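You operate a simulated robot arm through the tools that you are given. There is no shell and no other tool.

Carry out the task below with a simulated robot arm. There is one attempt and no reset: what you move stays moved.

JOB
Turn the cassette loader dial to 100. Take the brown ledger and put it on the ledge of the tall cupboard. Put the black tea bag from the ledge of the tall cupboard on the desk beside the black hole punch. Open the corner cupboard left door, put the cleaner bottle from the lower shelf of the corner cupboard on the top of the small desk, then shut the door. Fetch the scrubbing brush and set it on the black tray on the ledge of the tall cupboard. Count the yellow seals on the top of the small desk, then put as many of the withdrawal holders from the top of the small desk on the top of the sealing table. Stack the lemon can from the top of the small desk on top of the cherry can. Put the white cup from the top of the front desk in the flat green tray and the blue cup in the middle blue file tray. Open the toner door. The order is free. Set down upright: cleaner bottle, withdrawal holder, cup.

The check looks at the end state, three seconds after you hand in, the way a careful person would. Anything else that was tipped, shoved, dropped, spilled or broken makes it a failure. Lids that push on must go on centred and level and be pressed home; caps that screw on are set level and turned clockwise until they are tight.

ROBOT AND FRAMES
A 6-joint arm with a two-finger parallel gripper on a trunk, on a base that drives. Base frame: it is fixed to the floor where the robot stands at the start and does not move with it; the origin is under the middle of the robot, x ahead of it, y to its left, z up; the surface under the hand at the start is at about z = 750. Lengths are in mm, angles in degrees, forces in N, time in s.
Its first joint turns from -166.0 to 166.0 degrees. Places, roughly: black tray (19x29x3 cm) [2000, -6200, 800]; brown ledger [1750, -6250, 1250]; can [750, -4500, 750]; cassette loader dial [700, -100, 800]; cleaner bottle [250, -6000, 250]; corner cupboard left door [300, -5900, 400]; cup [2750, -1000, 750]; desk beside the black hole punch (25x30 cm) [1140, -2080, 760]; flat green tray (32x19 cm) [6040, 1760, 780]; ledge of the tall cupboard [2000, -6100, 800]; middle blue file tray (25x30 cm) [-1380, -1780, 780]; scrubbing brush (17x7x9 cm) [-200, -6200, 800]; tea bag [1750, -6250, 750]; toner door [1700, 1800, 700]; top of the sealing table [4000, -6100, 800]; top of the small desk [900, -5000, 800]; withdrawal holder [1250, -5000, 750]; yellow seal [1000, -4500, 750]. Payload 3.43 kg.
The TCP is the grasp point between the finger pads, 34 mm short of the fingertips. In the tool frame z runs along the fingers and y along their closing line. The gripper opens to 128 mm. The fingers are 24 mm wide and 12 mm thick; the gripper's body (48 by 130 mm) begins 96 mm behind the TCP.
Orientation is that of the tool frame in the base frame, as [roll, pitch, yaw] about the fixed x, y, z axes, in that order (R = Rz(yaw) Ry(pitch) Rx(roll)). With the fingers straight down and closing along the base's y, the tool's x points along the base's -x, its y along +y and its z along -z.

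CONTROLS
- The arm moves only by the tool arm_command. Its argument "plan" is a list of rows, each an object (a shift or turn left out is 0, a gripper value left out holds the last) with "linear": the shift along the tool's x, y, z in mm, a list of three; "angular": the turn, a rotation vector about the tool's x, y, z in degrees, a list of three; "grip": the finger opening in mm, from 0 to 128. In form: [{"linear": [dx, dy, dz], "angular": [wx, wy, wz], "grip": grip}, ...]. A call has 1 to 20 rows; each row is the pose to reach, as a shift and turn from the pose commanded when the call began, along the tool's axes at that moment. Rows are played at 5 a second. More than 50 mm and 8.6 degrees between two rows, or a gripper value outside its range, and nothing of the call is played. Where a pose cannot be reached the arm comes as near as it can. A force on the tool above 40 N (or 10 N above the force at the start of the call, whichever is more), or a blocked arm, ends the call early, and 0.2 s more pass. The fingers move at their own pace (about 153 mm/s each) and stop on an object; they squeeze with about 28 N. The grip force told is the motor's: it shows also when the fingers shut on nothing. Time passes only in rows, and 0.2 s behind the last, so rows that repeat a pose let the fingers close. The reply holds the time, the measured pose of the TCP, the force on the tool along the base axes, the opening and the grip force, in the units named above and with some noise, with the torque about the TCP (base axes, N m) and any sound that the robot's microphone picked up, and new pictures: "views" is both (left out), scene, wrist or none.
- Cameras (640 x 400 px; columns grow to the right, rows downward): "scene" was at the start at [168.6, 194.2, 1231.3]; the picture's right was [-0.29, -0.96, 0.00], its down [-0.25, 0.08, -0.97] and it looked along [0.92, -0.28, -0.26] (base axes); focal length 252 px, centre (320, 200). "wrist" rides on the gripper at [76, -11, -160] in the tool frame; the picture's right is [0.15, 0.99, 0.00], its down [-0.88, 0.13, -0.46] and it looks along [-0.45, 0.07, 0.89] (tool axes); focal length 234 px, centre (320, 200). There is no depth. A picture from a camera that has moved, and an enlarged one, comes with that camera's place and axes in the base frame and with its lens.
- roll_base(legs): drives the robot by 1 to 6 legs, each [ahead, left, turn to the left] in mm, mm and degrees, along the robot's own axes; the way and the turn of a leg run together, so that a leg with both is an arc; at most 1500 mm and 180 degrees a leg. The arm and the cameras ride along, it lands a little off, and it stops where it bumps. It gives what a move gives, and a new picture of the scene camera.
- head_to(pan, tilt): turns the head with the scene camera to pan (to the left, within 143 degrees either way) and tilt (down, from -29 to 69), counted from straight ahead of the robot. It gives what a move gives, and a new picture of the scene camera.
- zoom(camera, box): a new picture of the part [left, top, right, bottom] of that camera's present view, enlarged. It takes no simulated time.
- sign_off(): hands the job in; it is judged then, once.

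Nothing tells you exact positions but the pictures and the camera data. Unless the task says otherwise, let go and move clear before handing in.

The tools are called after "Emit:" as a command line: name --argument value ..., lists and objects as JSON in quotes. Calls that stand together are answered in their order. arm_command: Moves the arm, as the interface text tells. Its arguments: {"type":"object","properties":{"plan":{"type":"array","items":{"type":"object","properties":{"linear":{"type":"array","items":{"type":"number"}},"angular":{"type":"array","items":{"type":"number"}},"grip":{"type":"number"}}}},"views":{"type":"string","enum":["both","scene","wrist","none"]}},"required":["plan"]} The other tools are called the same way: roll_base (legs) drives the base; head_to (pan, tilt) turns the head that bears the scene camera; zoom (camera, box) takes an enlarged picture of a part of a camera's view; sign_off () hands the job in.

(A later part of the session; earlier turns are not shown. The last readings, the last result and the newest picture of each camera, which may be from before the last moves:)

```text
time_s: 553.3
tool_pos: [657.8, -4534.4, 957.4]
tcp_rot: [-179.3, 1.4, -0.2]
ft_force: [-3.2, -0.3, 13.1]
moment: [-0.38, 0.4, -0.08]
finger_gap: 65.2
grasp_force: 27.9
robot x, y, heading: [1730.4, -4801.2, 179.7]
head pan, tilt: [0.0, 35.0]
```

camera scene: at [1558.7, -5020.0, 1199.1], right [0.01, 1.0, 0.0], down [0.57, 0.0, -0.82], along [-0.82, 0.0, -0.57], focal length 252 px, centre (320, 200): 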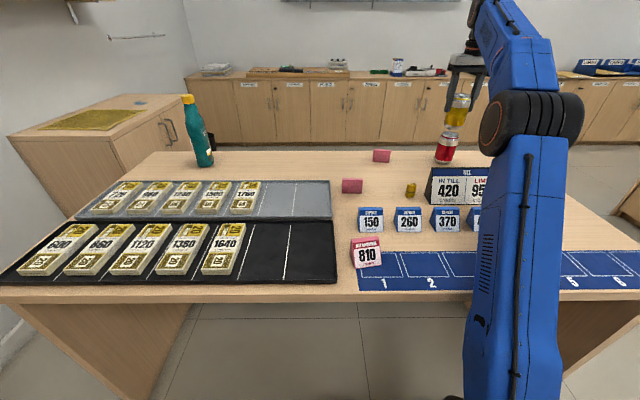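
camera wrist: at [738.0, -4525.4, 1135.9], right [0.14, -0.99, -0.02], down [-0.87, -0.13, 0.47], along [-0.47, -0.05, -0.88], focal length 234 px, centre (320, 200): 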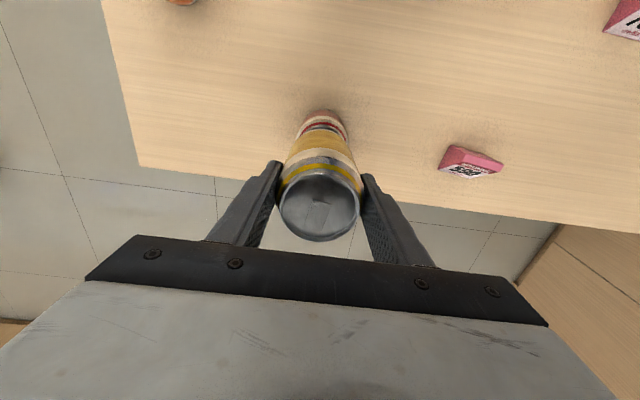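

The lemon can rests on the cherry can. I ease off, open slowly and rise.

Emit:
arm_command --plan '[{"linear": [0, 0, -0.7]}, {"linear": [0, 0, -1]}, {"linear": [0, 0, -1], "grip": 67}, {"linear": [0, 0, -1], "grip": 69}, {"linear": [0, 0, -1], "grip": 73}, {"linear": [0, 0, -1], "grip": 80}, {"linear": [0, 0, -1], "grip": 90}, {"linear": [0, 0, -1], "grip": 100}, {"linear": [0, 0, -1], "grip": 100}]' --views "both"

Emit:
zoom --camera "scene" --box '[410, 70, 480, 180]'

```text
time_s: 555.3
tool_pos: [658.7, -4534.0, 955.9]
tcp_rot: [-179.3, 1.3, -0.2]
ft_force: [-0.4, 0.0, 0.5]
moment: [0.01, 0.01, 0.0]
finger_gap: 99.9
grasp_force: 0.1
robot x, y, heading: [1733.8, -4802.0, 179.7]
head pan, tilt: [0.0, 35.0]
camera scene: at [1558.8, -5020.1, 1199.1], right [0.01, 1.0, 0.0], down [0.57, 0.0, -0.82], along [-0.82, 0.0, -0.57], focal length 252 px, centre (320, 200)
camera wrist: at [737.4, -4524.7, 1115.7], right [0.14, -0.99, -0.02], down [-0.87, -0.13, 0.47], along [-0.47, -0.05, -0.88], focal length 234 px, centre (320, 200)
```

scene: 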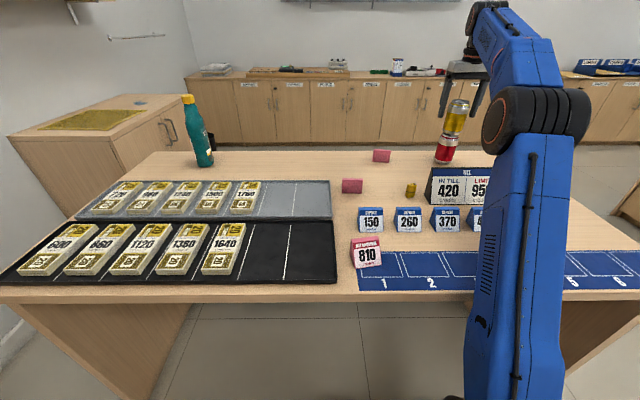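
wrist: 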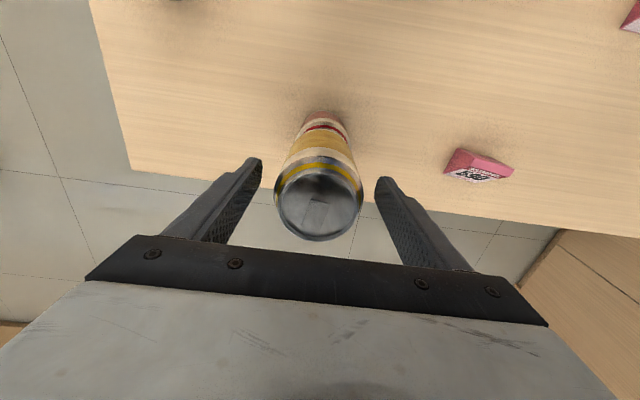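

```text
3.64 times, centred on (445, 125) of scene
camera zoom: at [1558.8, -5020.1, 1199.1], right [0.01, 1.0, 0.0], down [0.57, 0.0, -0.82], along [-0.82, 0.0, -0.57], focal length 918 px, centre (-134, 473)
```

zoom: 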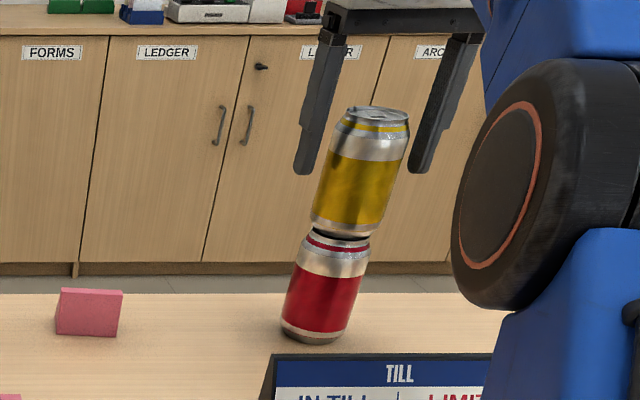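

Emit:
arm_command --plan '[{"linear": [0, 0, -12]}, {"linear": [0, 0, -28]}, {"linear": [0, 0, -45]}, {"linear": [0, 0, -60]}, {"linear": [0, 0, -70]}, {"linear": [0, 0, -70]}]' --views "both"

```text
time_s: 556.7
tool_pos: [662.9, -4536.1, 1023.2]
tcp_rot: [-179.2, 1.6, -0.2]
ft_force: [-0.2, -0.7, 0.2]
moment: [0.0, 0.02, 0.04]
finger_gap: 100.2
grasp_force: 0.2
out of reach, approached as far as the arm can: row 5, 6
robot x, y, heading: [1726.9, -4801.2, 179.8]
head pan, tilt: [0.0, 35.0]
camera scene: at [1558.9, -5020.1, 1199.1], right [0.01, 1.0, 0.0], down [0.57, 0.0, -0.82], along [-0.82, 0.0, -0.57], focal length 252 px, centre (320, 200)
camera wrist: at [742.5, -4526.4, 1181.6], right [0.14, -0.99, -0.02], down [-0.87, -0.13, 0.48], along [-0.48, -0.05, -0.88], focal length 234 px, centre (320, 200)
```

scene: 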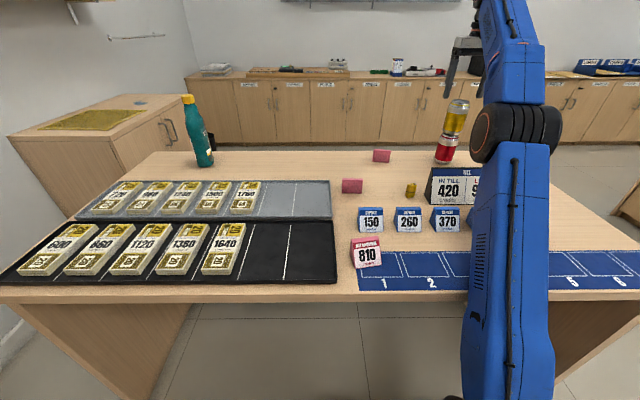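
wrist: 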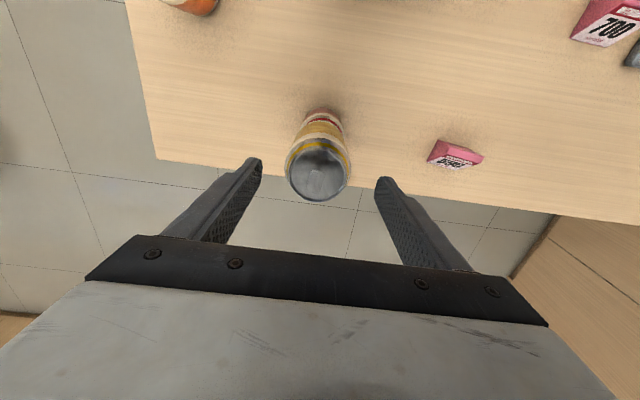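

Both cans stand stacked. I retract and go to the WITHDRAWAL 700 holder.

Emit:
arm_command --plan '[{"linear": [30, 0, 0]}, {"linear": [70, 0, 0]}, {"linear": [115, 5, 0]}, {"linear": [150, 30, 0]}, {"linear": [175, 65, 0]}, {"linear": [190, 105, 0]}, {"linear": [200, 148, 0]}, {"linear": [203, 192, 5]}, {"linear": [203, 236, 10]}, {"linear": [203, 280, 20]}, {"linear": [203, 320, 40]}, {"linear": [203, 355, 65]}, {"linear": [203, 376, 95]}, {"linear": [203, 376, 95]}]' --views "wrist"

Emit:
zoom --camera "wrist" --box '[240, 80, 400, 230]'

```text
time_s: 559.7
tool_pos: [863.0, -4913.0, 917.1]
tcp_rot: [-179.3, 1.3, -0.2]
ft_force: [-0.1, -0.1, -0.1]
moment: [-0.01, -0.06, -0.02]
finger_gap: 100.0
grasp_force: 0.1
robot x, y, heading: [1729.5, -4800.2, 179.8]
head pan, tilt: [0.0, 35.0]
camera wrist: at [942.6, -4904.1, 1075.7], right [0.14, -0.99, -0.02], down [-0.87, -0.13, 0.47], along [-0.47, -0.05, -0.88], focal length 234 px, centre (320, 200)
```

wrist: 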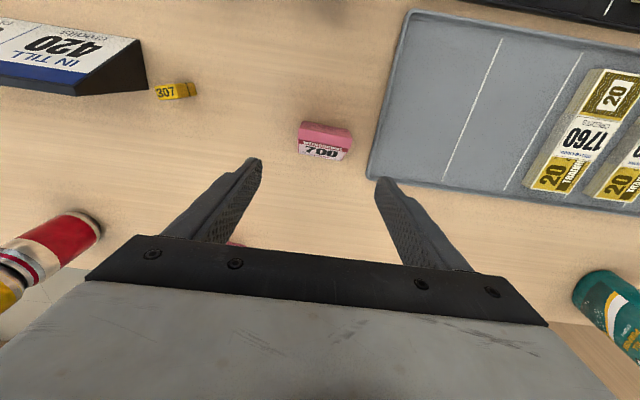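

```text
2.67 times, centred on (320, 155) of wrist
camera zoom: at [942.6, -4904.1, 1075.7], right [0.14, -0.99, -0.02], down [-0.87, -0.13, 0.47], along [-0.47, -0.05, -0.88], focal length 624 px, centre (320, 320)
```

zoom: 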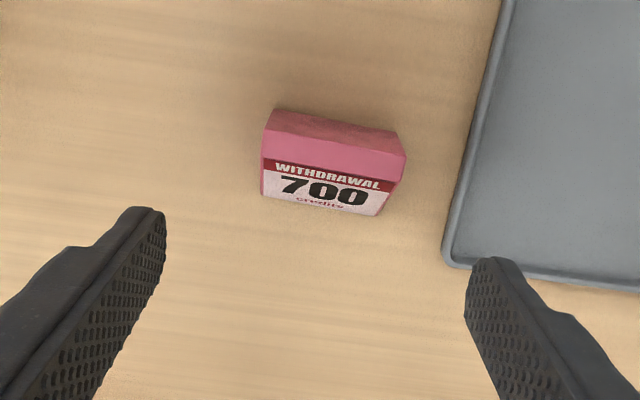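

Emit:
arm_command --plan '[{"linear": [6, 1, 30], "grip": 84}, {"linear": [6, 1, 65], "grip": 84}, {"linear": [6, 1, 90], "grip": 84}, {"linear": [6, 1, 90], "grip": 84}]' --views "wrist"

Emit:
zoom --camera "wrist" --box '[220, 90, 420, 250]'

```text
time_s: 560.7
tool_pos: [867.7, -4913.0, 828.3]
tcp_rot: [-179.3, 1.3, -0.2]
ft_force: [0.5, 0.6, -0.3]
moment: [-0.03, -0.02, 0.02]
finger_gap: 83.8
grasp_force: 0.1
robot x, y, heading: [1729.7, -4803.0, 179.6]
head pan, tilt: [0.0, 35.0]
camera wrist: at [945.4, -4903.3, 987.4], right [0.14, -0.99, -0.02], down [-0.87, -0.13, 0.47], along [-0.47, -0.05, -0.88], focal length 234 px, centre (320, 200)
```

wrist: 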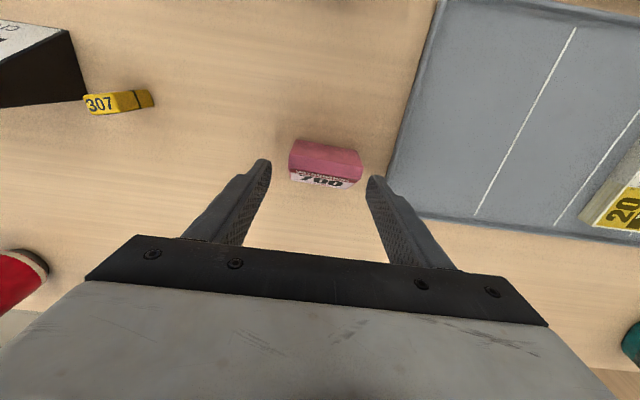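

```text
2.50 times, centred on (320, 170) of wrist
camera zoom: at [945.4, -4903.3, 987.4], right [0.14, -0.99, -0.02], down [-0.87, -0.13, 0.47], along [-0.47, -0.05, -0.88], focal length 585 px, centre (320, 275)
```

zoom: 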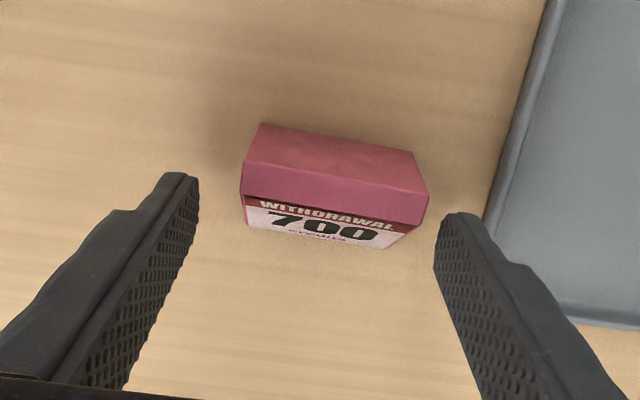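

Emit:
arm_command --plan '[{"linear": [3, 3, 10], "grip": 78}, {"linear": [4, 6, 22], "grip": 78}, {"linear": [4, 6, 32], "grip": 78}, {"linear": [4, 6, 37], "grip": 78}, {"linear": [4, 6, 37], "grip": 78}]' --views "wrist"

Emit:
zoom --camera "wrist" --box '[220, 90, 420, 250]'

```text
time_s: 561.9
tool_pos: [869.1, -4916.3, 792.2]
tcp_rot: [-179.3, 1.3, -0.3]
ft_force: [-0.3, 0.1, -0.6]
moment: [-0.01, -0.05, 0.01]
finger_gap: 78.0
grasp_force: 0.0
robot x, y, heading: [1732.1, -4800.8, 179.7]
head pan, tilt: [0.0, 35.0]
camera wrist: at [948.2, -4906.8, 950.2], right [0.14, -0.99, -0.02], down [-0.87, -0.13, 0.47], along [-0.47, -0.05, -0.88], focal length 234 px, centre (320, 200)
```

wrist: 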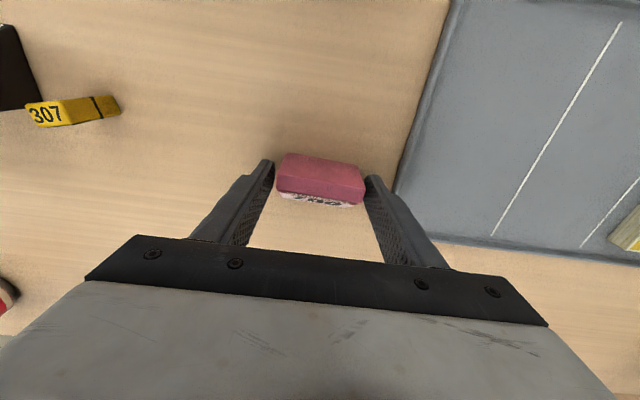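

```text
2.50 times, centred on (320, 170) of wrist
camera zoom: at [948.2, -4906.8, 950.2], right [0.14, -0.99, -0.02], down [-0.87, -0.13, 0.47], along [-0.47, -0.05, -0.88], focal length 585 px, centre (320, 275)
```

zoom: 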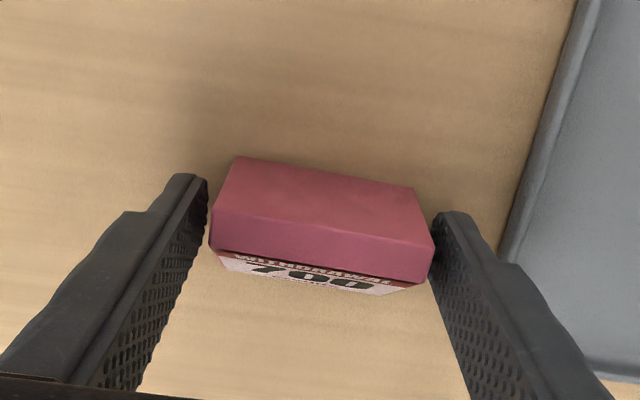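

Emit:
arm_command --plan '[{"linear": [0, 2, 0], "grip": 72}, {"linear": [0, 2, 0], "grip": 66}, {"linear": [0, 2, 0], "grip": 50}, {"linear": [0, 2, 0], "grip": 0}, {"linear": [0, 2, 0], "grip": 0}, {"linear": [0, 2, -4], "grip": 0}, {"linear": [0, 2, -12], "grip": 0}, {"linear": [0, 2, -25], "grip": 0}, {"linear": [0, 2, -45], "grip": 0}, {"linear": [0, 2, -70], "grip": 0}]' --views "both"

Emit:
zoom --camera "wrist" --box '[220, 90, 420, 250]'

```text
time_s: 564.1
tool_pos: [871.3, -4920.1, 861.1]
tcp_rot: [-179.4, 1.3, -0.3]
ft_force: [-0.5, 0.0, -0.5]
moment: [0.02, 0.0, 0.01]
finger_gap: 63.3
grasp_force: 27.2
robot x, y, heading: [1727.5, -4801.3, 179.6]
head pan, tilt: [0.0, 35.0]
camera scene: at [1558.8, -5020.2, 1199.1], right [0.01, 1.0, 0.0], down [0.57, 0.0, -0.82], along [-0.82, 0.0, -0.57], focal length 252 px, centre (320, 200)
camera wrist: at [949.7, -4910.4, 1020.0], right [0.14, -0.99, -0.02], down [-0.87, -0.13, 0.47], along [-0.47, -0.05, -0.88], focal length 234 px, centre (320, 200)
```

scene: 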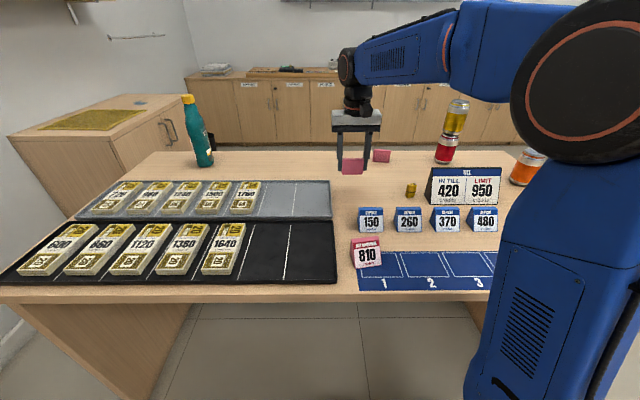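
wrist: 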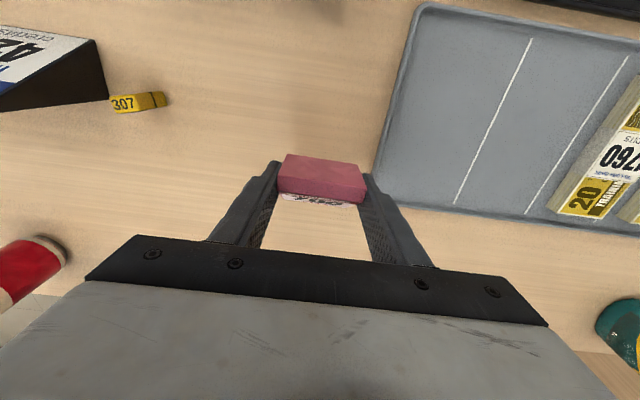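

```text
2.50 times, centred on (320, 170) of wrist
camera zoom: at [949.7, -4910.4, 1020.0], right [0.14, -0.99, -0.02], down [-0.87, -0.13, 0.47], along [-0.47, -0.05, -0.88], focal length 585 px, centre (320, 275)
```

zoom: 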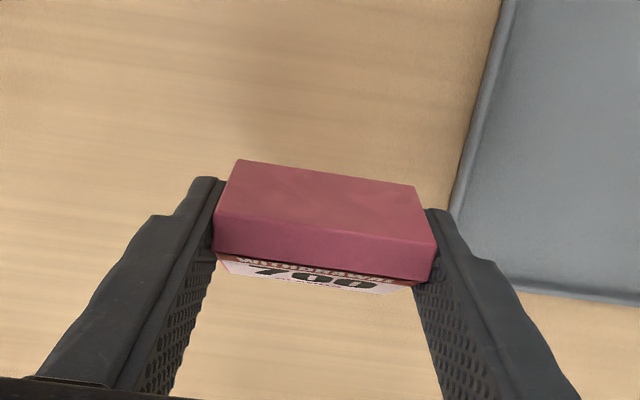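

The holder is held level. I retract, drive east and turn to face the sealing table.

Emit:
arm_command --plan '[{"linear": [0, 0, -40]}, {"linear": [10, 0, -80]}, {"linear": [40, -10, -110]}, {"linear": [80, -30, -130]}, {"linear": [120, -55, -150]}, {"linear": [160, -80, -165]}, {"linear": [200, -105, -170]}, {"linear": [240, -130, -170]}, {"linear": [280, -155, -170]}, {"linear": [320, -180, -170]}, {"linear": [360, -200, -170]}, {"linear": [385, -215, -170]}]' --views "none"

Emit:
roll_base --legs '[[-1450, 0, 0], [-750, 0, 0], [0, 0, 90]]'

Emit:
head_to --pan 0 --tilt 25

```text
refused: row 5 steps farther than a row can; nothing moved
```

```text
time_s: 578.9
tool_pos: [4091.8, -5642.9, 860.6]
tcp_rot: [-179.3, 1.2, 92.0]
ft_force: [0.6, -0.4, -1.4]
moment: [-0.01, -0.01, -0.03]
finger_gap: 63.5
grasp_force: 28.2
robot x, y, heading: [3943.9, -4788.1, -88.5]
head pan, tilt: [0.0, 35.0]
camera scene: at [4167.4, -4948.7, 1199.1], right [-1.0, -0.03, 0.0], down [-0.02, 0.57, -0.82], along [0.02, -0.82, -0.57], focal length 252 px, centre (320, 200)
```

scene: 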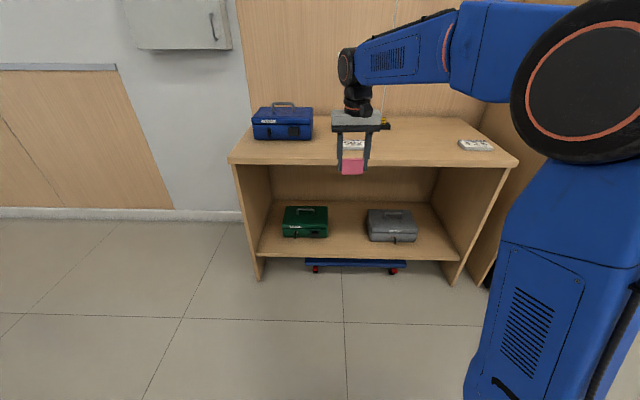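

```text
time_s: 579.6
tool_pos: [4089.4, -5642.2, 861.5]
tcp_rot: [-179.3, 1.3, 91.8]
ft_force: [0.1, -0.7, -0.3]
moment: [0.01, 0.03, -0.02]
finger_gap: 63.5
grasp_force: 28.0
robot x, y, heading: [3945.9, -4789.6, -88.4]
head pan, tilt: [0.0, 25.0]
camera scene: at [4167.5, -4952.8, 1214.8], right [-1.0, -0.03, 0.0], down [-0.01, 0.42, -0.91], along [0.03, -0.91, -0.42], focal length 252 px, centre (320, 200)
```

scene: 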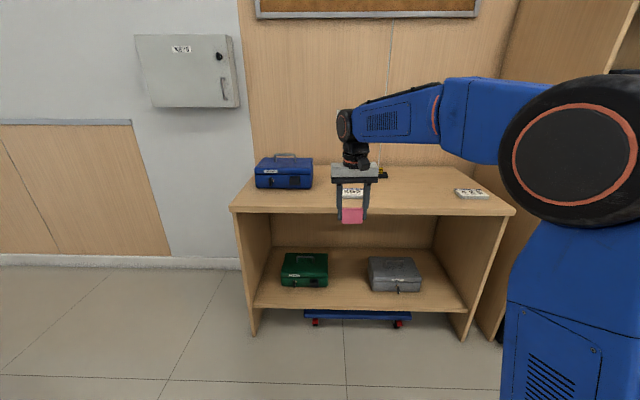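

The arm raise was refused, so the base moved with the arm still low over the desk. I check the small desk for anything disturbed.

Emit:
head_to --pan -92 --tilt 10

Emit:
zoom --camera "scene" --box '[240, 140, 420, 260]'

```text
time_s: 581.3
tool_pos: [4091.7, -5641.8, 860.6]
tcp_rot: [-179.3, 1.2, 91.8]
ft_force: [0.1, 0.0, 0.5]
moment: [0.01, -0.01, -0.03]
finger_gap: 63.2
grasp_force: 28.2
robot x, y, heading: [3944.4, -4788.3, -88.4]
head pan, tilt: [-92.0, 10.0]
camera scene: at [4071.8, -4860.3, 1239.3], right [0.0, 1.0, 0.0], down [0.17, 0.0, -0.98], along [-0.98, 0.0, -0.17], focal length 252 px, centre (320, 200)
```

scene: 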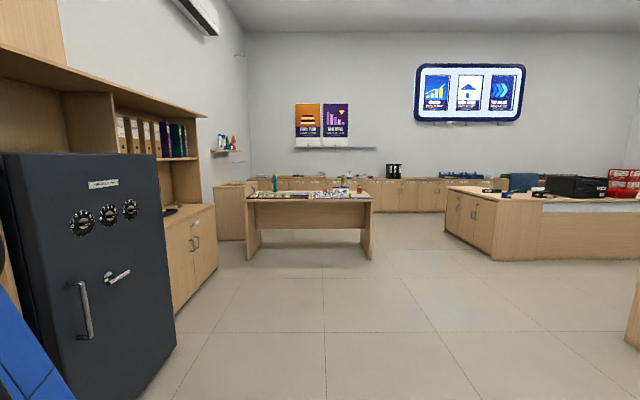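

```text
3.33 times, centred on (330, 200) of scene
camera zoom: at [4071.8, -4860.3, 1239.3], right [0.0, 1.0, 0.0], down [0.17, 0.0, -0.98], along [-0.98, 0.0, -0.17], focal length 841 px, centre (287, 200)
```

zoom: 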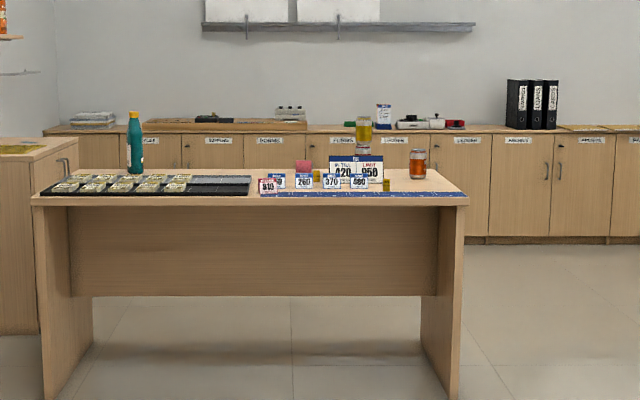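

Emit:
zoom --camera "scene" --box '[305, 170, 375, 205]'

Emit:
head_to --pan 0 --tilt 25

Emit:
zoom --camera "scene" --box '[220, 140, 530, 240]'

```text
9.14 times, centred on (340, 188) of scene
camera zoom: at [4071.8, -4860.3, 1239.3], right [0.0, 1.0, 0.0], down [0.17, 0.0, -0.98], along [-0.98, 0.0, -0.17], focal length 2308 px, centre (137, 314)
```

zoom: 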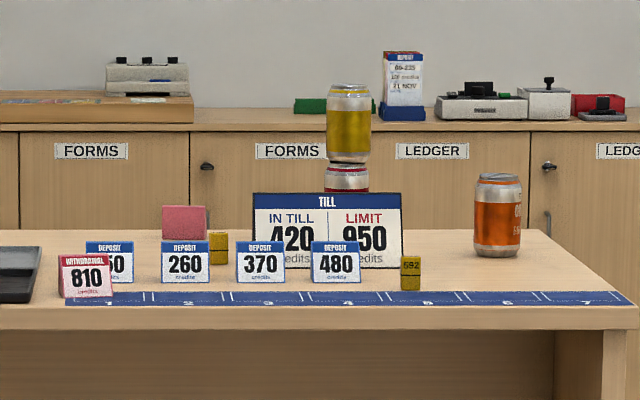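

```text
time_s: 582.9
tool_pos: [4090.3, -5643.9, 860.8]
tcp_rot: [-179.3, 1.3, 91.9]
ft_force: [0.4, 1.4, -1.3]
moment: [-0.05, -0.01, -0.01]
finger_gap: 63.2
grasp_force: 27.8
robot x, y, heading: [3939.9, -4786.5, -88.3]
head pan, tilt: [0.0, 25.0]
camera scene: at [4167.5, -4952.8, 1214.9], right [-1.0, -0.03, 0.0], down [-0.01, 0.42, -0.91], along [0.03, -0.91, -0.42], focal length 252 px, centre (320, 200)
```

scene: 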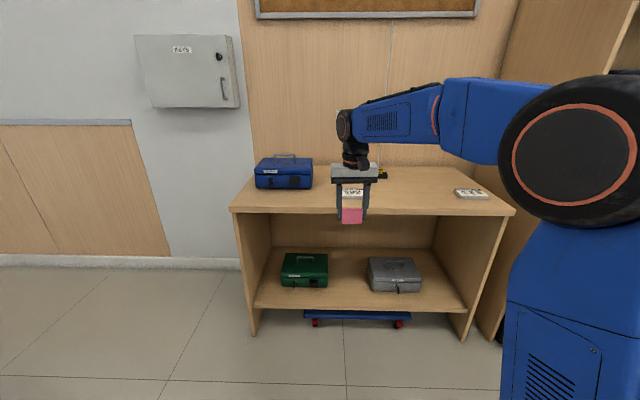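

```text
2.06 times, centred on (375, 190) of scene
camera zoom: at [4167.5, -4952.8, 1214.9], right [-1.0, -0.03, 0.0], down [-0.01, 0.42, -0.91], along [0.03, -0.91, -0.42], focal length 521 px, centre (206, 221)
```

zoom: 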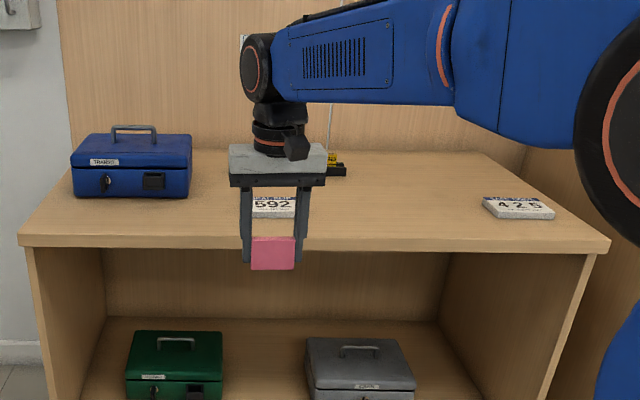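

Nothing on the small desk was disturbed. The sealing table has free space between its two cards, around (3860, -5980). I raise the arm and drive closer.

Emit:
arm_command --plan '[{"linear": [0, 0, -40]}, {"linear": [0, 0, -80]}, {"linear": [0, 0, -120]}, {"linear": [0, 0, -150]}]' --views "none"

Emit:
roll_base --legs '[[230, 0, -1.6]]'

Emit:
arm_command --plan '[{"linear": [-10, -30, 0]}, {"linear": [-25, -70, 0]}, {"linear": [-45, -110, 5]}, {"linear": [-65, -150, 15]}, {"linear": [-85, -190, 30]}, {"linear": [-100, -215, 50]}, {"linear": [-110, -230, 75]}, {"linear": [-110, -230, 75]}]' --views "both"

```text
time_s: 583.9
tool_pos: [4092.1, -5638.0, 1010.1]
tcp_rot: [-179.3, 1.3, 91.9]
ft_force: [0.2, -0.6, -0.1]
moment: [0.02, -0.01, -0.01]
finger_gap: 63.3
grasp_force: 27.9
robot x, y, heading: [3944.5, -4787.0, -88.4]
head pan, tilt: [0.0, 25.0]
```

```text
time_s: 585.7
tool_pos: [4078.8, -5871.3, 1009.4]
tcp_rot: [-179.3, 1.3, 90.6]
ft_force: [0.6, 0.3, -0.8]
moment: [0.04, 0.01, 0.01]
finger_gap: 63.1
grasp_force: 28.4
robot x, y, heading: [3947.7, -5018.5, -89.6]
head pan, tilt: [0.0, 25.0]
camera scene: at [4168.5, -5187.4, 1214.9], right [-1.0, -0.01, 0.0], down [0.0, 0.42, -0.91], along [0.01, -0.91, -0.42], focal length 252 px, centre (320, 200)
```

scene: 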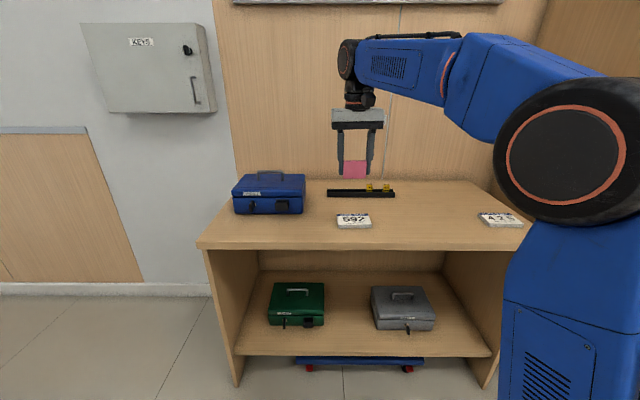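

```text
time_s: 587.5
tool_pos: [3849.0, -5983.6, 941.1]
tcp_rot: [-179.3, 1.3, 90.7]
ft_force: [0.1, 1.1, -1.4]
moment: [0.05, -0.01, -0.01]
finger_gap: 63.5
grasp_force: 28.1
robot x, y, heading: [3952.9, -5018.8, -89.5]
head pan, tilt: [0.0, 25.0]
camera scene: at [4168.4, -5187.5, 1214.9], right [-1.0, -0.01, 0.0], down [0.0, 0.42, -0.91], along [0.01, -0.91, -0.42], focal length 252 px, centre (320, 200)
camera wrist: at [3838.1, -5904.3, 1100.1], right [0.99, 0.16, -0.02], down [0.15, -0.87, 0.47], along [0.06, -0.47, -0.88], focal length 234 px, centre (320, 200)
```

scene: 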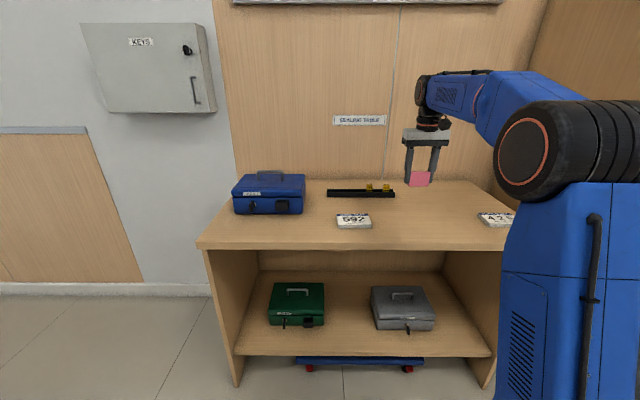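
wrist: 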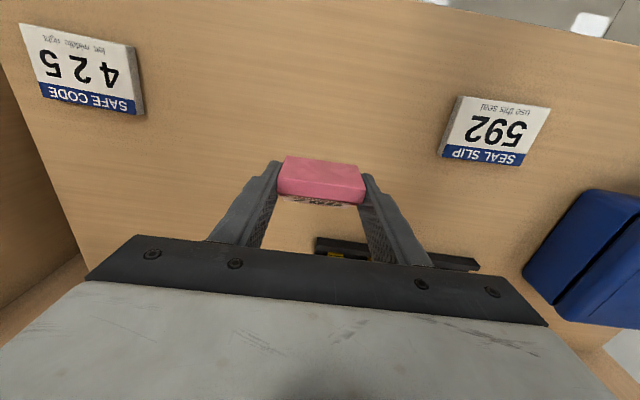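

The spot below is free. I lower the holder until it touches.

Emit:
arm_command --plan '[{"linear": [0, 0, 40]}, {"linear": [0, 0, 80]}, {"linear": [0, 0, 110]}, {"linear": [0, 0, 128]}, {"linear": [0, 0, 135]}, {"linear": [0, 0, 135]}]' --views "none"

Emit:
arm_command --plan '[{"linear": [0, 0, 2]}, {"linear": [0, 0, 4]}, {"linear": [0, 0, 6]}, {"linear": [0, 0, 6]}]' --views "both"

```text
time_s: 588.7
tool_pos: [3849.7, -5989.2, 815.1]
tcp_rot: [-179.2, 1.9, 90.7]
ft_force: [-0.8, 8.6, 12.1]
moment: [0.44, -0.48, 0.36]
finger_gap: 63.5
grasp_force: 27.9
robot x, y, heading: [3949.5, -5017.5, -89.6]
head pan, tilt: [0.0, 25.0]
stopped in row 5: the force on the tool passed its limit at 51 N (the readings are from after the stop); the commanded pose is now the measured one
```

```text
time_s: 589.2
tool_pos: [3849.2, -5990.1, 814.8]
tcp_rot: [-179.3, 2.1, 90.6]
ft_force: [-1.2, 7.6, 12.9]
moment: [0.44, -0.48, 0.37]
finger_gap: 63.5
grasp_force: 28.2
robot x, y, heading: [3947.6, -5019.5, -89.5]
head pan, tilt: [0.0, 25.0]
stopped in row 2: the force on the tool passed its limit at 44 N (the readings are from after the stop); the commanded pose is now the measured one
camera scene: at [4168.4, -5186.5, 1215.0], right [-1.0, -0.01, 0.0], down [0.0, 0.42, -0.91], along [0.01, -0.91, -0.42], focal length 252 px, centre (320, 200)
camera wrist: at [3838.1, -5908.1, 972.5], right [0.99, 0.16, -0.02], down [0.15, -0.86, 0.49], along [0.06, -0.48, -0.87], focal length 234 px, centre (320, 200)
```

scene: 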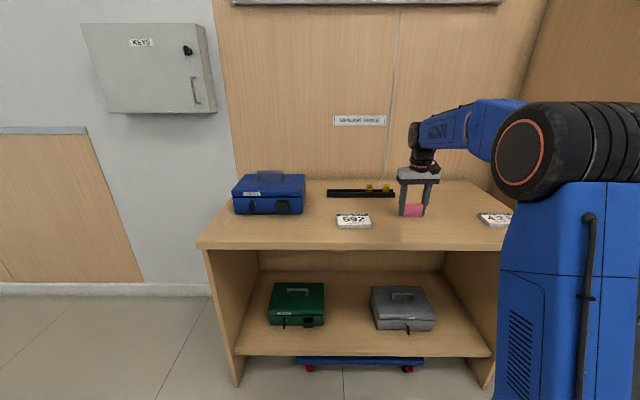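
wrist: 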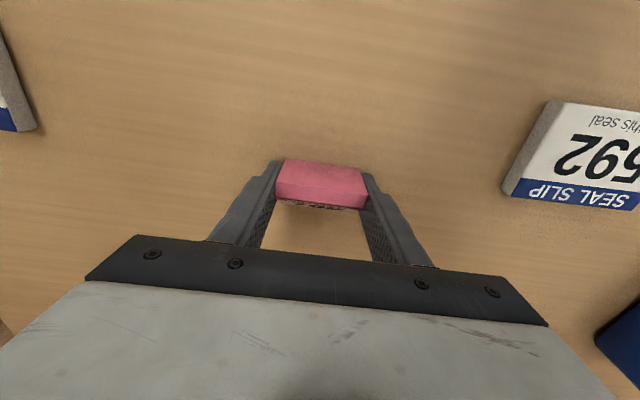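

Emit:
arm_command --plan '[{"linear": [0, 0, -1.5]}, {"linear": [0, 0, -3]}, {"linear": [0, 0, -3]}]' --views "none"

```text
time_s: 590.0
tool_pos: [3850.4, -5992.1, 814.8]
tcp_rot: [-179.3, 2.0, 90.7]
ft_force: [-0.6, -0.7, -1.2]
moment: [-0.03, 0.01, 0.05]
finger_gap: 63.3
grasp_force: 28.1
robot x, y, heading: [3951.9, -5019.2, -89.6]
head pan, tilt: [0.0, 25.0]
```

Emit:
arm_command --plan '[{"linear": [0, 0, 1]}, {"linear": [0, 0, 1.5], "grip": 66}, {"linear": [0, 0, 1.5], "grip": 72}, {"linear": [0, 0, 1.5], "grip": 84}, {"linear": [0, 0, 1.5], "grip": 84}, {"linear": [0, 0, -15], "grip": 84}, {"linear": [0, 0, -45], "grip": 84}, {"linear": [0, 0, -90], "grip": 84}, {"linear": [0, 0, -135], "grip": 84}, {"linear": [0, 0, -180], "grip": 84}]' --views "both"

Emit:
zoom --camera "scene" --box '[360, 150, 480, 240]'

```text
time_s: 592.2
tool_pos: [3852.8, -5987.4, 996.4]
tcp_rot: [-179.4, 2.0, 90.7]
ft_force: [-0.3, -0.7, 0.5]
moment: [0.07, -0.03, -0.03]
finger_gap: 83.7
grasp_force: 0.0
robot x, y, heading: [3944.4, -5018.2, -89.6]
head pan, tilt: [0.0, 25.0]
camera scene: at [4168.4, -5187.4, 1214.9], right [-1.0, -0.01, 0.0], down [0.0, 0.42, -0.91], along [0.01, -0.91, -0.42], focal length 252 px, centre (320, 200)
camera wrist: at [3841.8, -5905.0, 1154.6], right [0.99, 0.16, -0.02], down [0.15, -0.86, 0.48], along [0.06, -0.48, -0.87], focal length 234 px, centre (320, 200)
```

scene: 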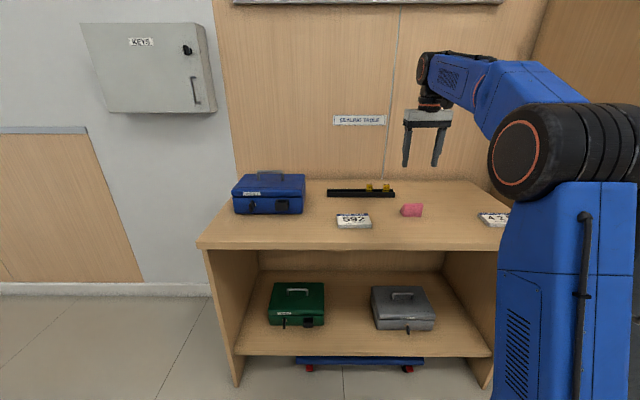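
wrist: 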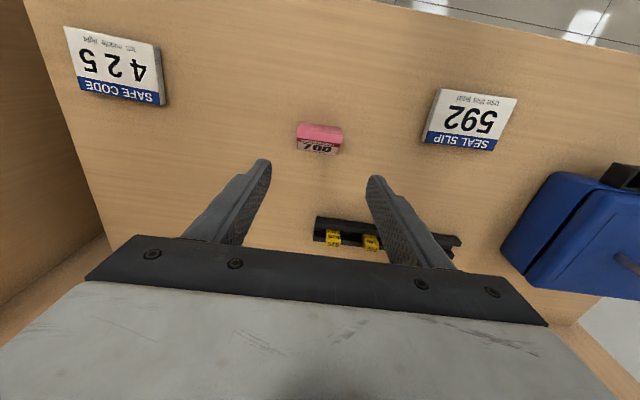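

```text
4.44 times, centred on (420, 195) of scene
camera zoom: at [4168.4, -5187.4, 1214.9], right [-1.0, -0.01, 0.0], down [0.0, 0.42, -0.91], along [0.01, -0.91, -0.42], focal length 1122 px, centre (-124, 222)
```

zoom: 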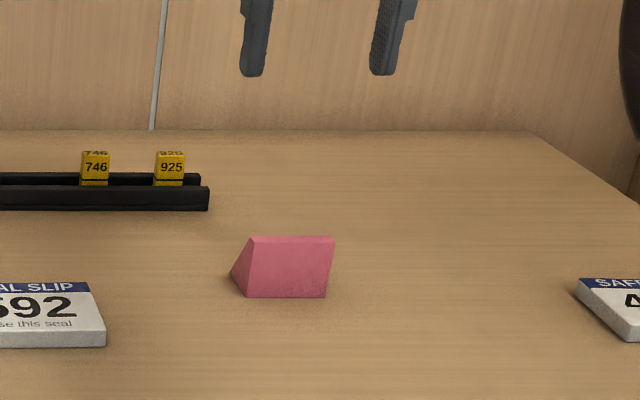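

The first holder stands upright on the sealing table. I retract and return for the 810 holder.

Emit:
arm_command --plan '[{"linear": [35, 0, -10]}, {"linear": [75, 0, -20]}, {"linear": [115, 0, -25]}, {"linear": [155, 0, -25]}, {"linear": [195, 0, -25]}, {"linear": [235, 0, -25]}, {"linear": [275, 0, -25]}, {"linear": [315, 0, -25]}, {"linear": [355, 0, -25]}, {"linear": [395, 0, -25]}, {"linear": [435, 0, -25]}, {"linear": [465, 0, -25]}]' --views "none"

Emit:
roll_base --legs '[[-150, 0, 0], [0, 0, -90.4], [1400, 0, 0], [600, 0, 0]]'

Emit:
head_to --pan 0 --tilt 30

```text
time_s: 594.8
tool_pos: [3845.2, -5521.0, 1001.7]
tcp_rot: [-179.2, 2.0, 90.7]
ft_force: [0.8, -0.7, -0.2]
moment: [0.06, -0.02, -0.02]
finger_gap: 83.9
grasp_force: 0.2
robot x, y, heading: [3946.1, -5014.6, -89.7]
head pan, tilt: [0.0, 25.0]
```

```text
time_s: 609.5
tool_pos: [1484.9, -4766.4, 1000.6]
tcp_rot: [-179.2, 2.0, 1.1]
ft_force: [-0.2, 0.8, 0.6]
moment: [0.01, -0.02, 0.05]
finger_gap: 84.0
grasp_force: 0.1
robot x, y, heading: [1985.6, -4863.1, -179.1]
head pan, tilt: [0.0, 25.0]
camera scene: at [1816.4, -5088.3, 1214.9], right [-0.02, 1.0, 0.0], down [0.42, 0.01, -0.91], along [-0.91, -0.02, -0.42], focal length 252 px, centre (320, 200)
```

scene: 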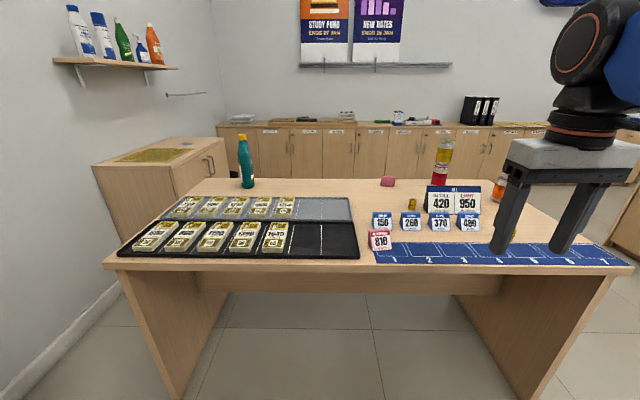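

```text
time_s: 610.1
tool_pos: [1483.5, -4768.6, 1001.2]
tcp_rot: [-179.3, 2.0, 1.1]
ft_force: [-0.2, 0.0, -0.5]
moment: [0.01, 0.01, -0.01]
finger_gap: 84.0
grasp_force: 0.1
robot x, y, heading: [1986.7, -4863.4, -178.9]
head pan, tilt: [0.0, 30.0]
camera scene: at [1818.1, -5088.3, 1207.0], right [-0.02, 1.0, 0.0], down [0.5, 0.01, -0.87], along [-0.87, -0.01, -0.5], focal length 252 px, centre (320, 200)
```

scene: 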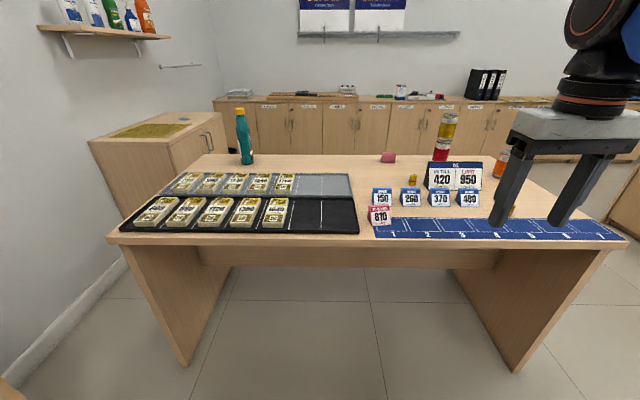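

Emit:
arm_command --plan '[{"linear": [-35, 15, 0]}, {"linear": [-75, 32, 0]}, {"linear": [-115, 50, 5]}, {"linear": [-155, 67, 15]}, {"linear": [-195, 85, 30]}, {"linear": [-235, 102, 50]}, {"linear": [-270, 118, 70]}, {"linear": [-300, 131, 90]}, {"linear": [-314, 137, 101]}, {"linear": [-314, 137, 101]}]' --views "wrist"

Emit:
zoom --camera "wrist" --box '[220, 70, 420, 230]'

```text
time_s: 612.3
tool_pos: [1169.2, -4909.8, 910.9]
tcp_rot: [-179.3, 2.0, 1.1]
ft_force: [-1.0, -0.2, -0.4]
moment: [0.0, -0.01, -0.03]
finger_gap: 83.9
grasp_force: 0.1
robot x, y, heading: [1986.5, -4866.9, -179.1]
head pan, tilt: [0.0, 30.0]
camera wrist: at [1250.1, -4898.9, 1068.8], right [0.17, -0.99, -0.02], down [-0.86, -0.15, 0.49], along [-0.48, -0.07, -0.87], focal length 234 px, centre (320, 200)
```

wrist: 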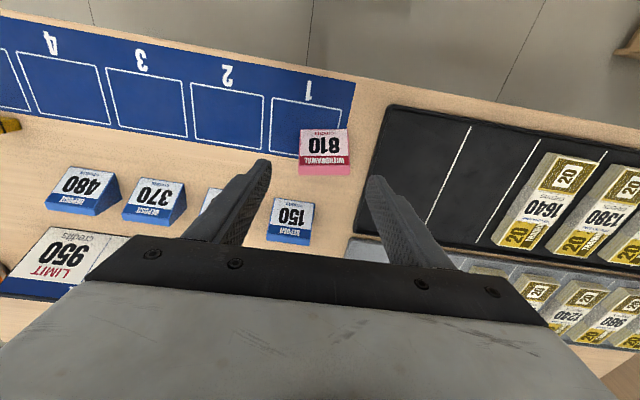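

```text
2.50 times, centred on (320, 150) of wrist
camera zoom: at [1250.1, -4898.9, 1068.8], right [0.17, -0.99, -0.02], down [-0.86, -0.15, 0.49], along [-0.48, -0.07, -0.87], focal length 585 px, centre (320, 325)
```

zoom: 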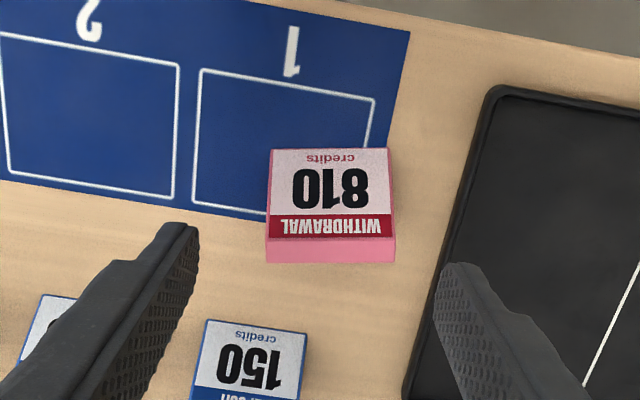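

The 810 holder is rotated about 9°. I align the tool with it, centre over it and lower.

Emit:
arm_command --plan '[{"linear": [-6, 3, 20], "angular": [0, 0, -4], "grip": 80}, {"linear": [-13, 7, 45], "angular": [0, 0, -7.8], "grip": 80}, {"linear": [-13, 7, 75], "angular": [0, 0, -7.8], "grip": 80}, {"linear": [-13, 7, 85], "angular": [0, 0, -7.8], "grip": 80}, {"linear": [-13, 7, 85], "angular": [0, 0, -7.8], "grip": 80}]' --views "wrist"

Emit:
zoom --camera "wrist" --box '[220, 90, 420, 250]'

```text
time_s: 613.5
tool_pos: [1154.3, -4916.9, 825.9]
tcp_rot: [-179.0, 1.9, 8.9]
ft_force: [-0.8, 0.2, 0.5]
moment: [0.0, -0.01, 0.0]
finger_gap: 80.1
grasp_force: 0.0
robot x, y, heading: [1984.5, -4866.0, -178.9]
head pan, tilt: [0.0, 30.0]
camera wrist: at [1231.9, -4895.3, 983.8], right [0.3, -0.95, -0.02], down [-0.83, -0.27, 0.48], along [-0.47, -0.13, -0.88], focal length 234 px, centre (320, 200)
```

wrist: 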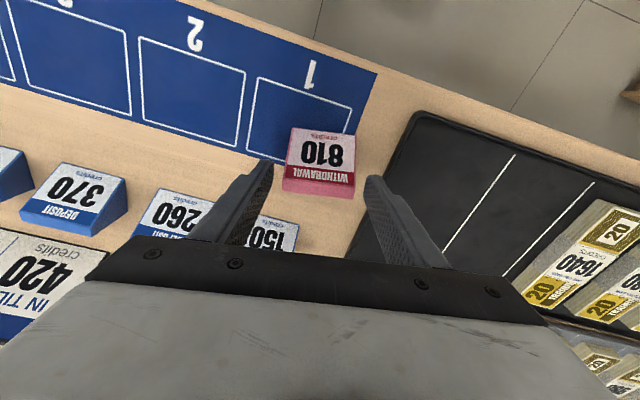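

```text
2.50 times, centred on (320, 170) of wrist
camera zoom: at [1231.9, -4895.3, 983.8], right [0.3, -0.95, -0.02], down [-0.83, -0.27, 0.48], along [-0.47, -0.13, -0.88], focal length 585 px, centre (320, 275)
```

zoom: 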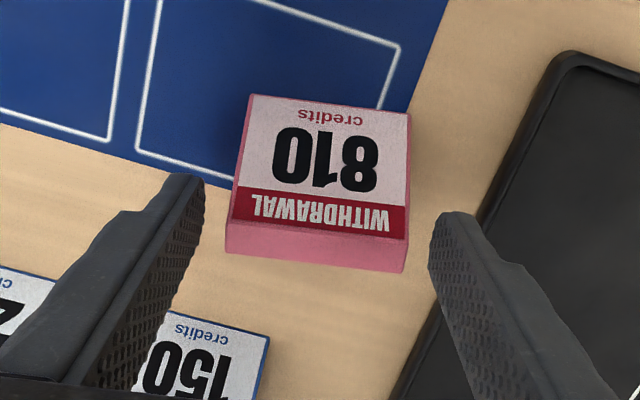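

Emit:
arm_command --plan '[{"linear": [3, 0, 12], "grip": 80}, {"linear": [3, 0, 25], "grip": 80}, {"linear": [3, 0, 34], "grip": 80}, {"linear": [3, 0, 34], "grip": 80}, {"linear": [3, 0, 34], "grip": 68}, {"linear": [3, 0, 34], "grip": 50}, {"linear": [3, 0, 34], "grip": 0}, {"linear": [3, 0, 34], "grip": 0}, {"linear": [3, 0, 30], "grip": 0}, {"linear": [3, 0, 22], "grip": 0}, {"linear": [3, 0, 5], "grip": 0}, {"linear": [3, 0, -20], "grip": 0}, {"linear": [3, 0, -50], "grip": 0}]' --views "both"

Emit:
zoom --camera "wrist" --box '[220, 90, 420, 250]'

```text
time_s: 616.3
tool_pos: [1159.4, -4916.5, 876.5]
tcp_rot: [-179.0, 1.9, 8.9]
ft_force: [-1.2, 0.2, -0.6]
moment: [0.01, -0.01, -0.03]
finger_gap: 63.4
grasp_force: 28.0
robot x, y, heading: [1983.3, -4866.0, -178.8]
head pan, tilt: [0.0, 30.0]
camera scene: at [1818.0, -5088.3, 1206.9], right [-0.02, 1.0, 0.0], down [0.5, 0.01, -0.87], along [-0.87, -0.01, -0.5], focal length 252 px, centre (320, 200)
camera wrist: at [1237.1, -4896.0, 1034.9], right [0.3, -0.95, -0.02], down [-0.83, -0.27, 0.48], along [-0.47, -0.13, -0.88], focal length 234 px, centre (320, 200)
```

scene: 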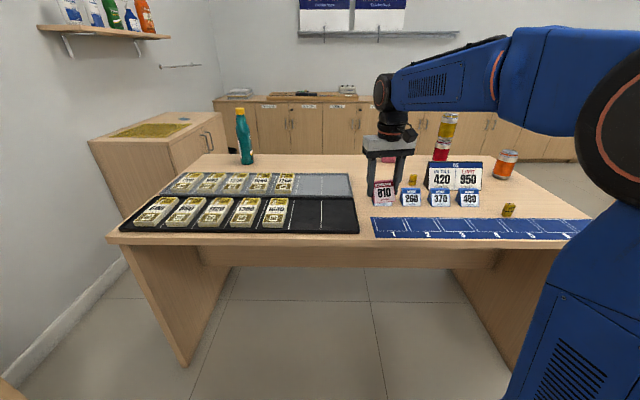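
wrist: 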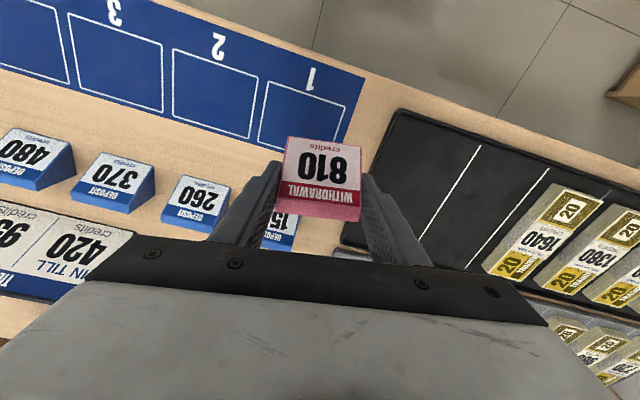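

```text
2.50 times, centred on (320, 170) of wrist
camera zoom: at [1237.1, -4896.0, 1034.9], right [0.3, -0.95, -0.02], down [-0.83, -0.27, 0.48], along [-0.47, -0.13, -0.88], focal length 585 px, centre (320, 275)
```

zoom: 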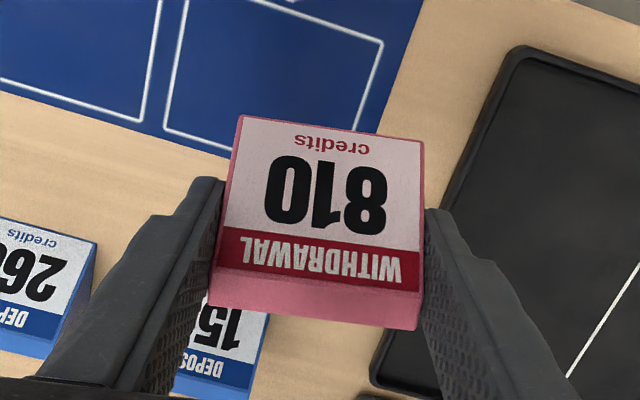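

Emit:
arm_command --plan '[{"linear": [0, 0, -40]}, {"linear": [0, 0, -80]}, {"linear": [0, 0, -115]}, {"linear": [15, -4, -134]}, {"linear": [50, -12, -134]}, {"linear": [90, -22, -134]}, {"linear": [130, -32, -134]}, {"linear": [172, -43, -134]}, {"linear": [214, -53, -134]}, {"linear": [256, -64, -134]}, {"linear": [298, -75, -134]}, {"linear": [338, -85, -134]}, {"linear": [338, -85, -134]}]' --views "both"

```text
time_s: 619.1
tool_pos: [1482.1, -4782.3, 999.8]
tcp_rot: [-179.0, 1.9, 9.0]
ft_force: [-0.9, -1.1, -0.6]
moment: [0.01, -0.02, -0.01]
finger_gap: 63.8
grasp_force: 27.7
robot x, y, heading: [1986.4, -4869.1, -179.2]
head pan, tilt: [0.0, 30.0]
camera scene: at [1818.1, -5088.3, 1206.9], right [-0.02, 1.0, 0.0], down [0.5, 0.01, -0.87], along [-0.87, -0.01, -0.5], focal length 252 px, centre (320, 200)
camera wrist: at [1560.3, -4761.4, 1158.7], right [0.3, -0.95, -0.02], down [-0.83, -0.27, 0.48], along [-0.47, -0.13, -0.88], focal length 234 px, centre (320, 200)
```

scene: 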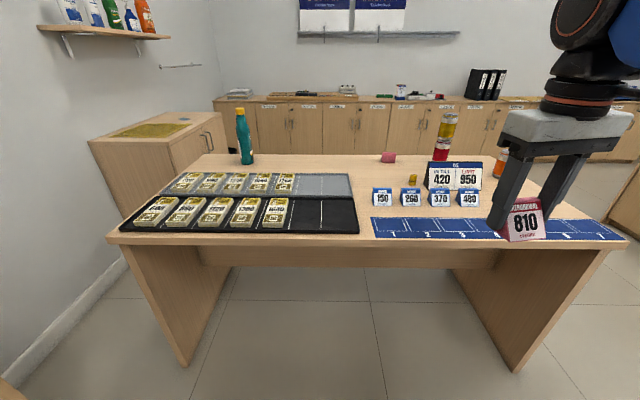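
wrist: 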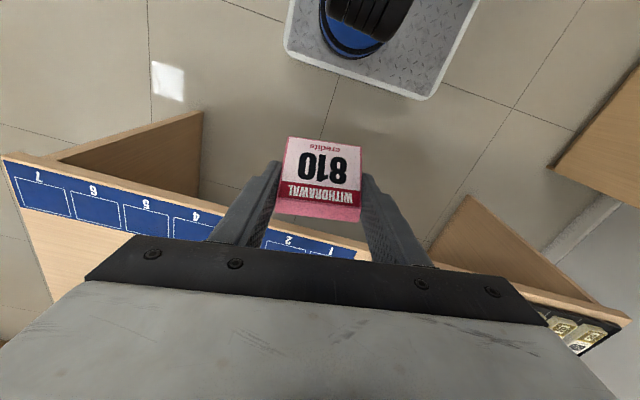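

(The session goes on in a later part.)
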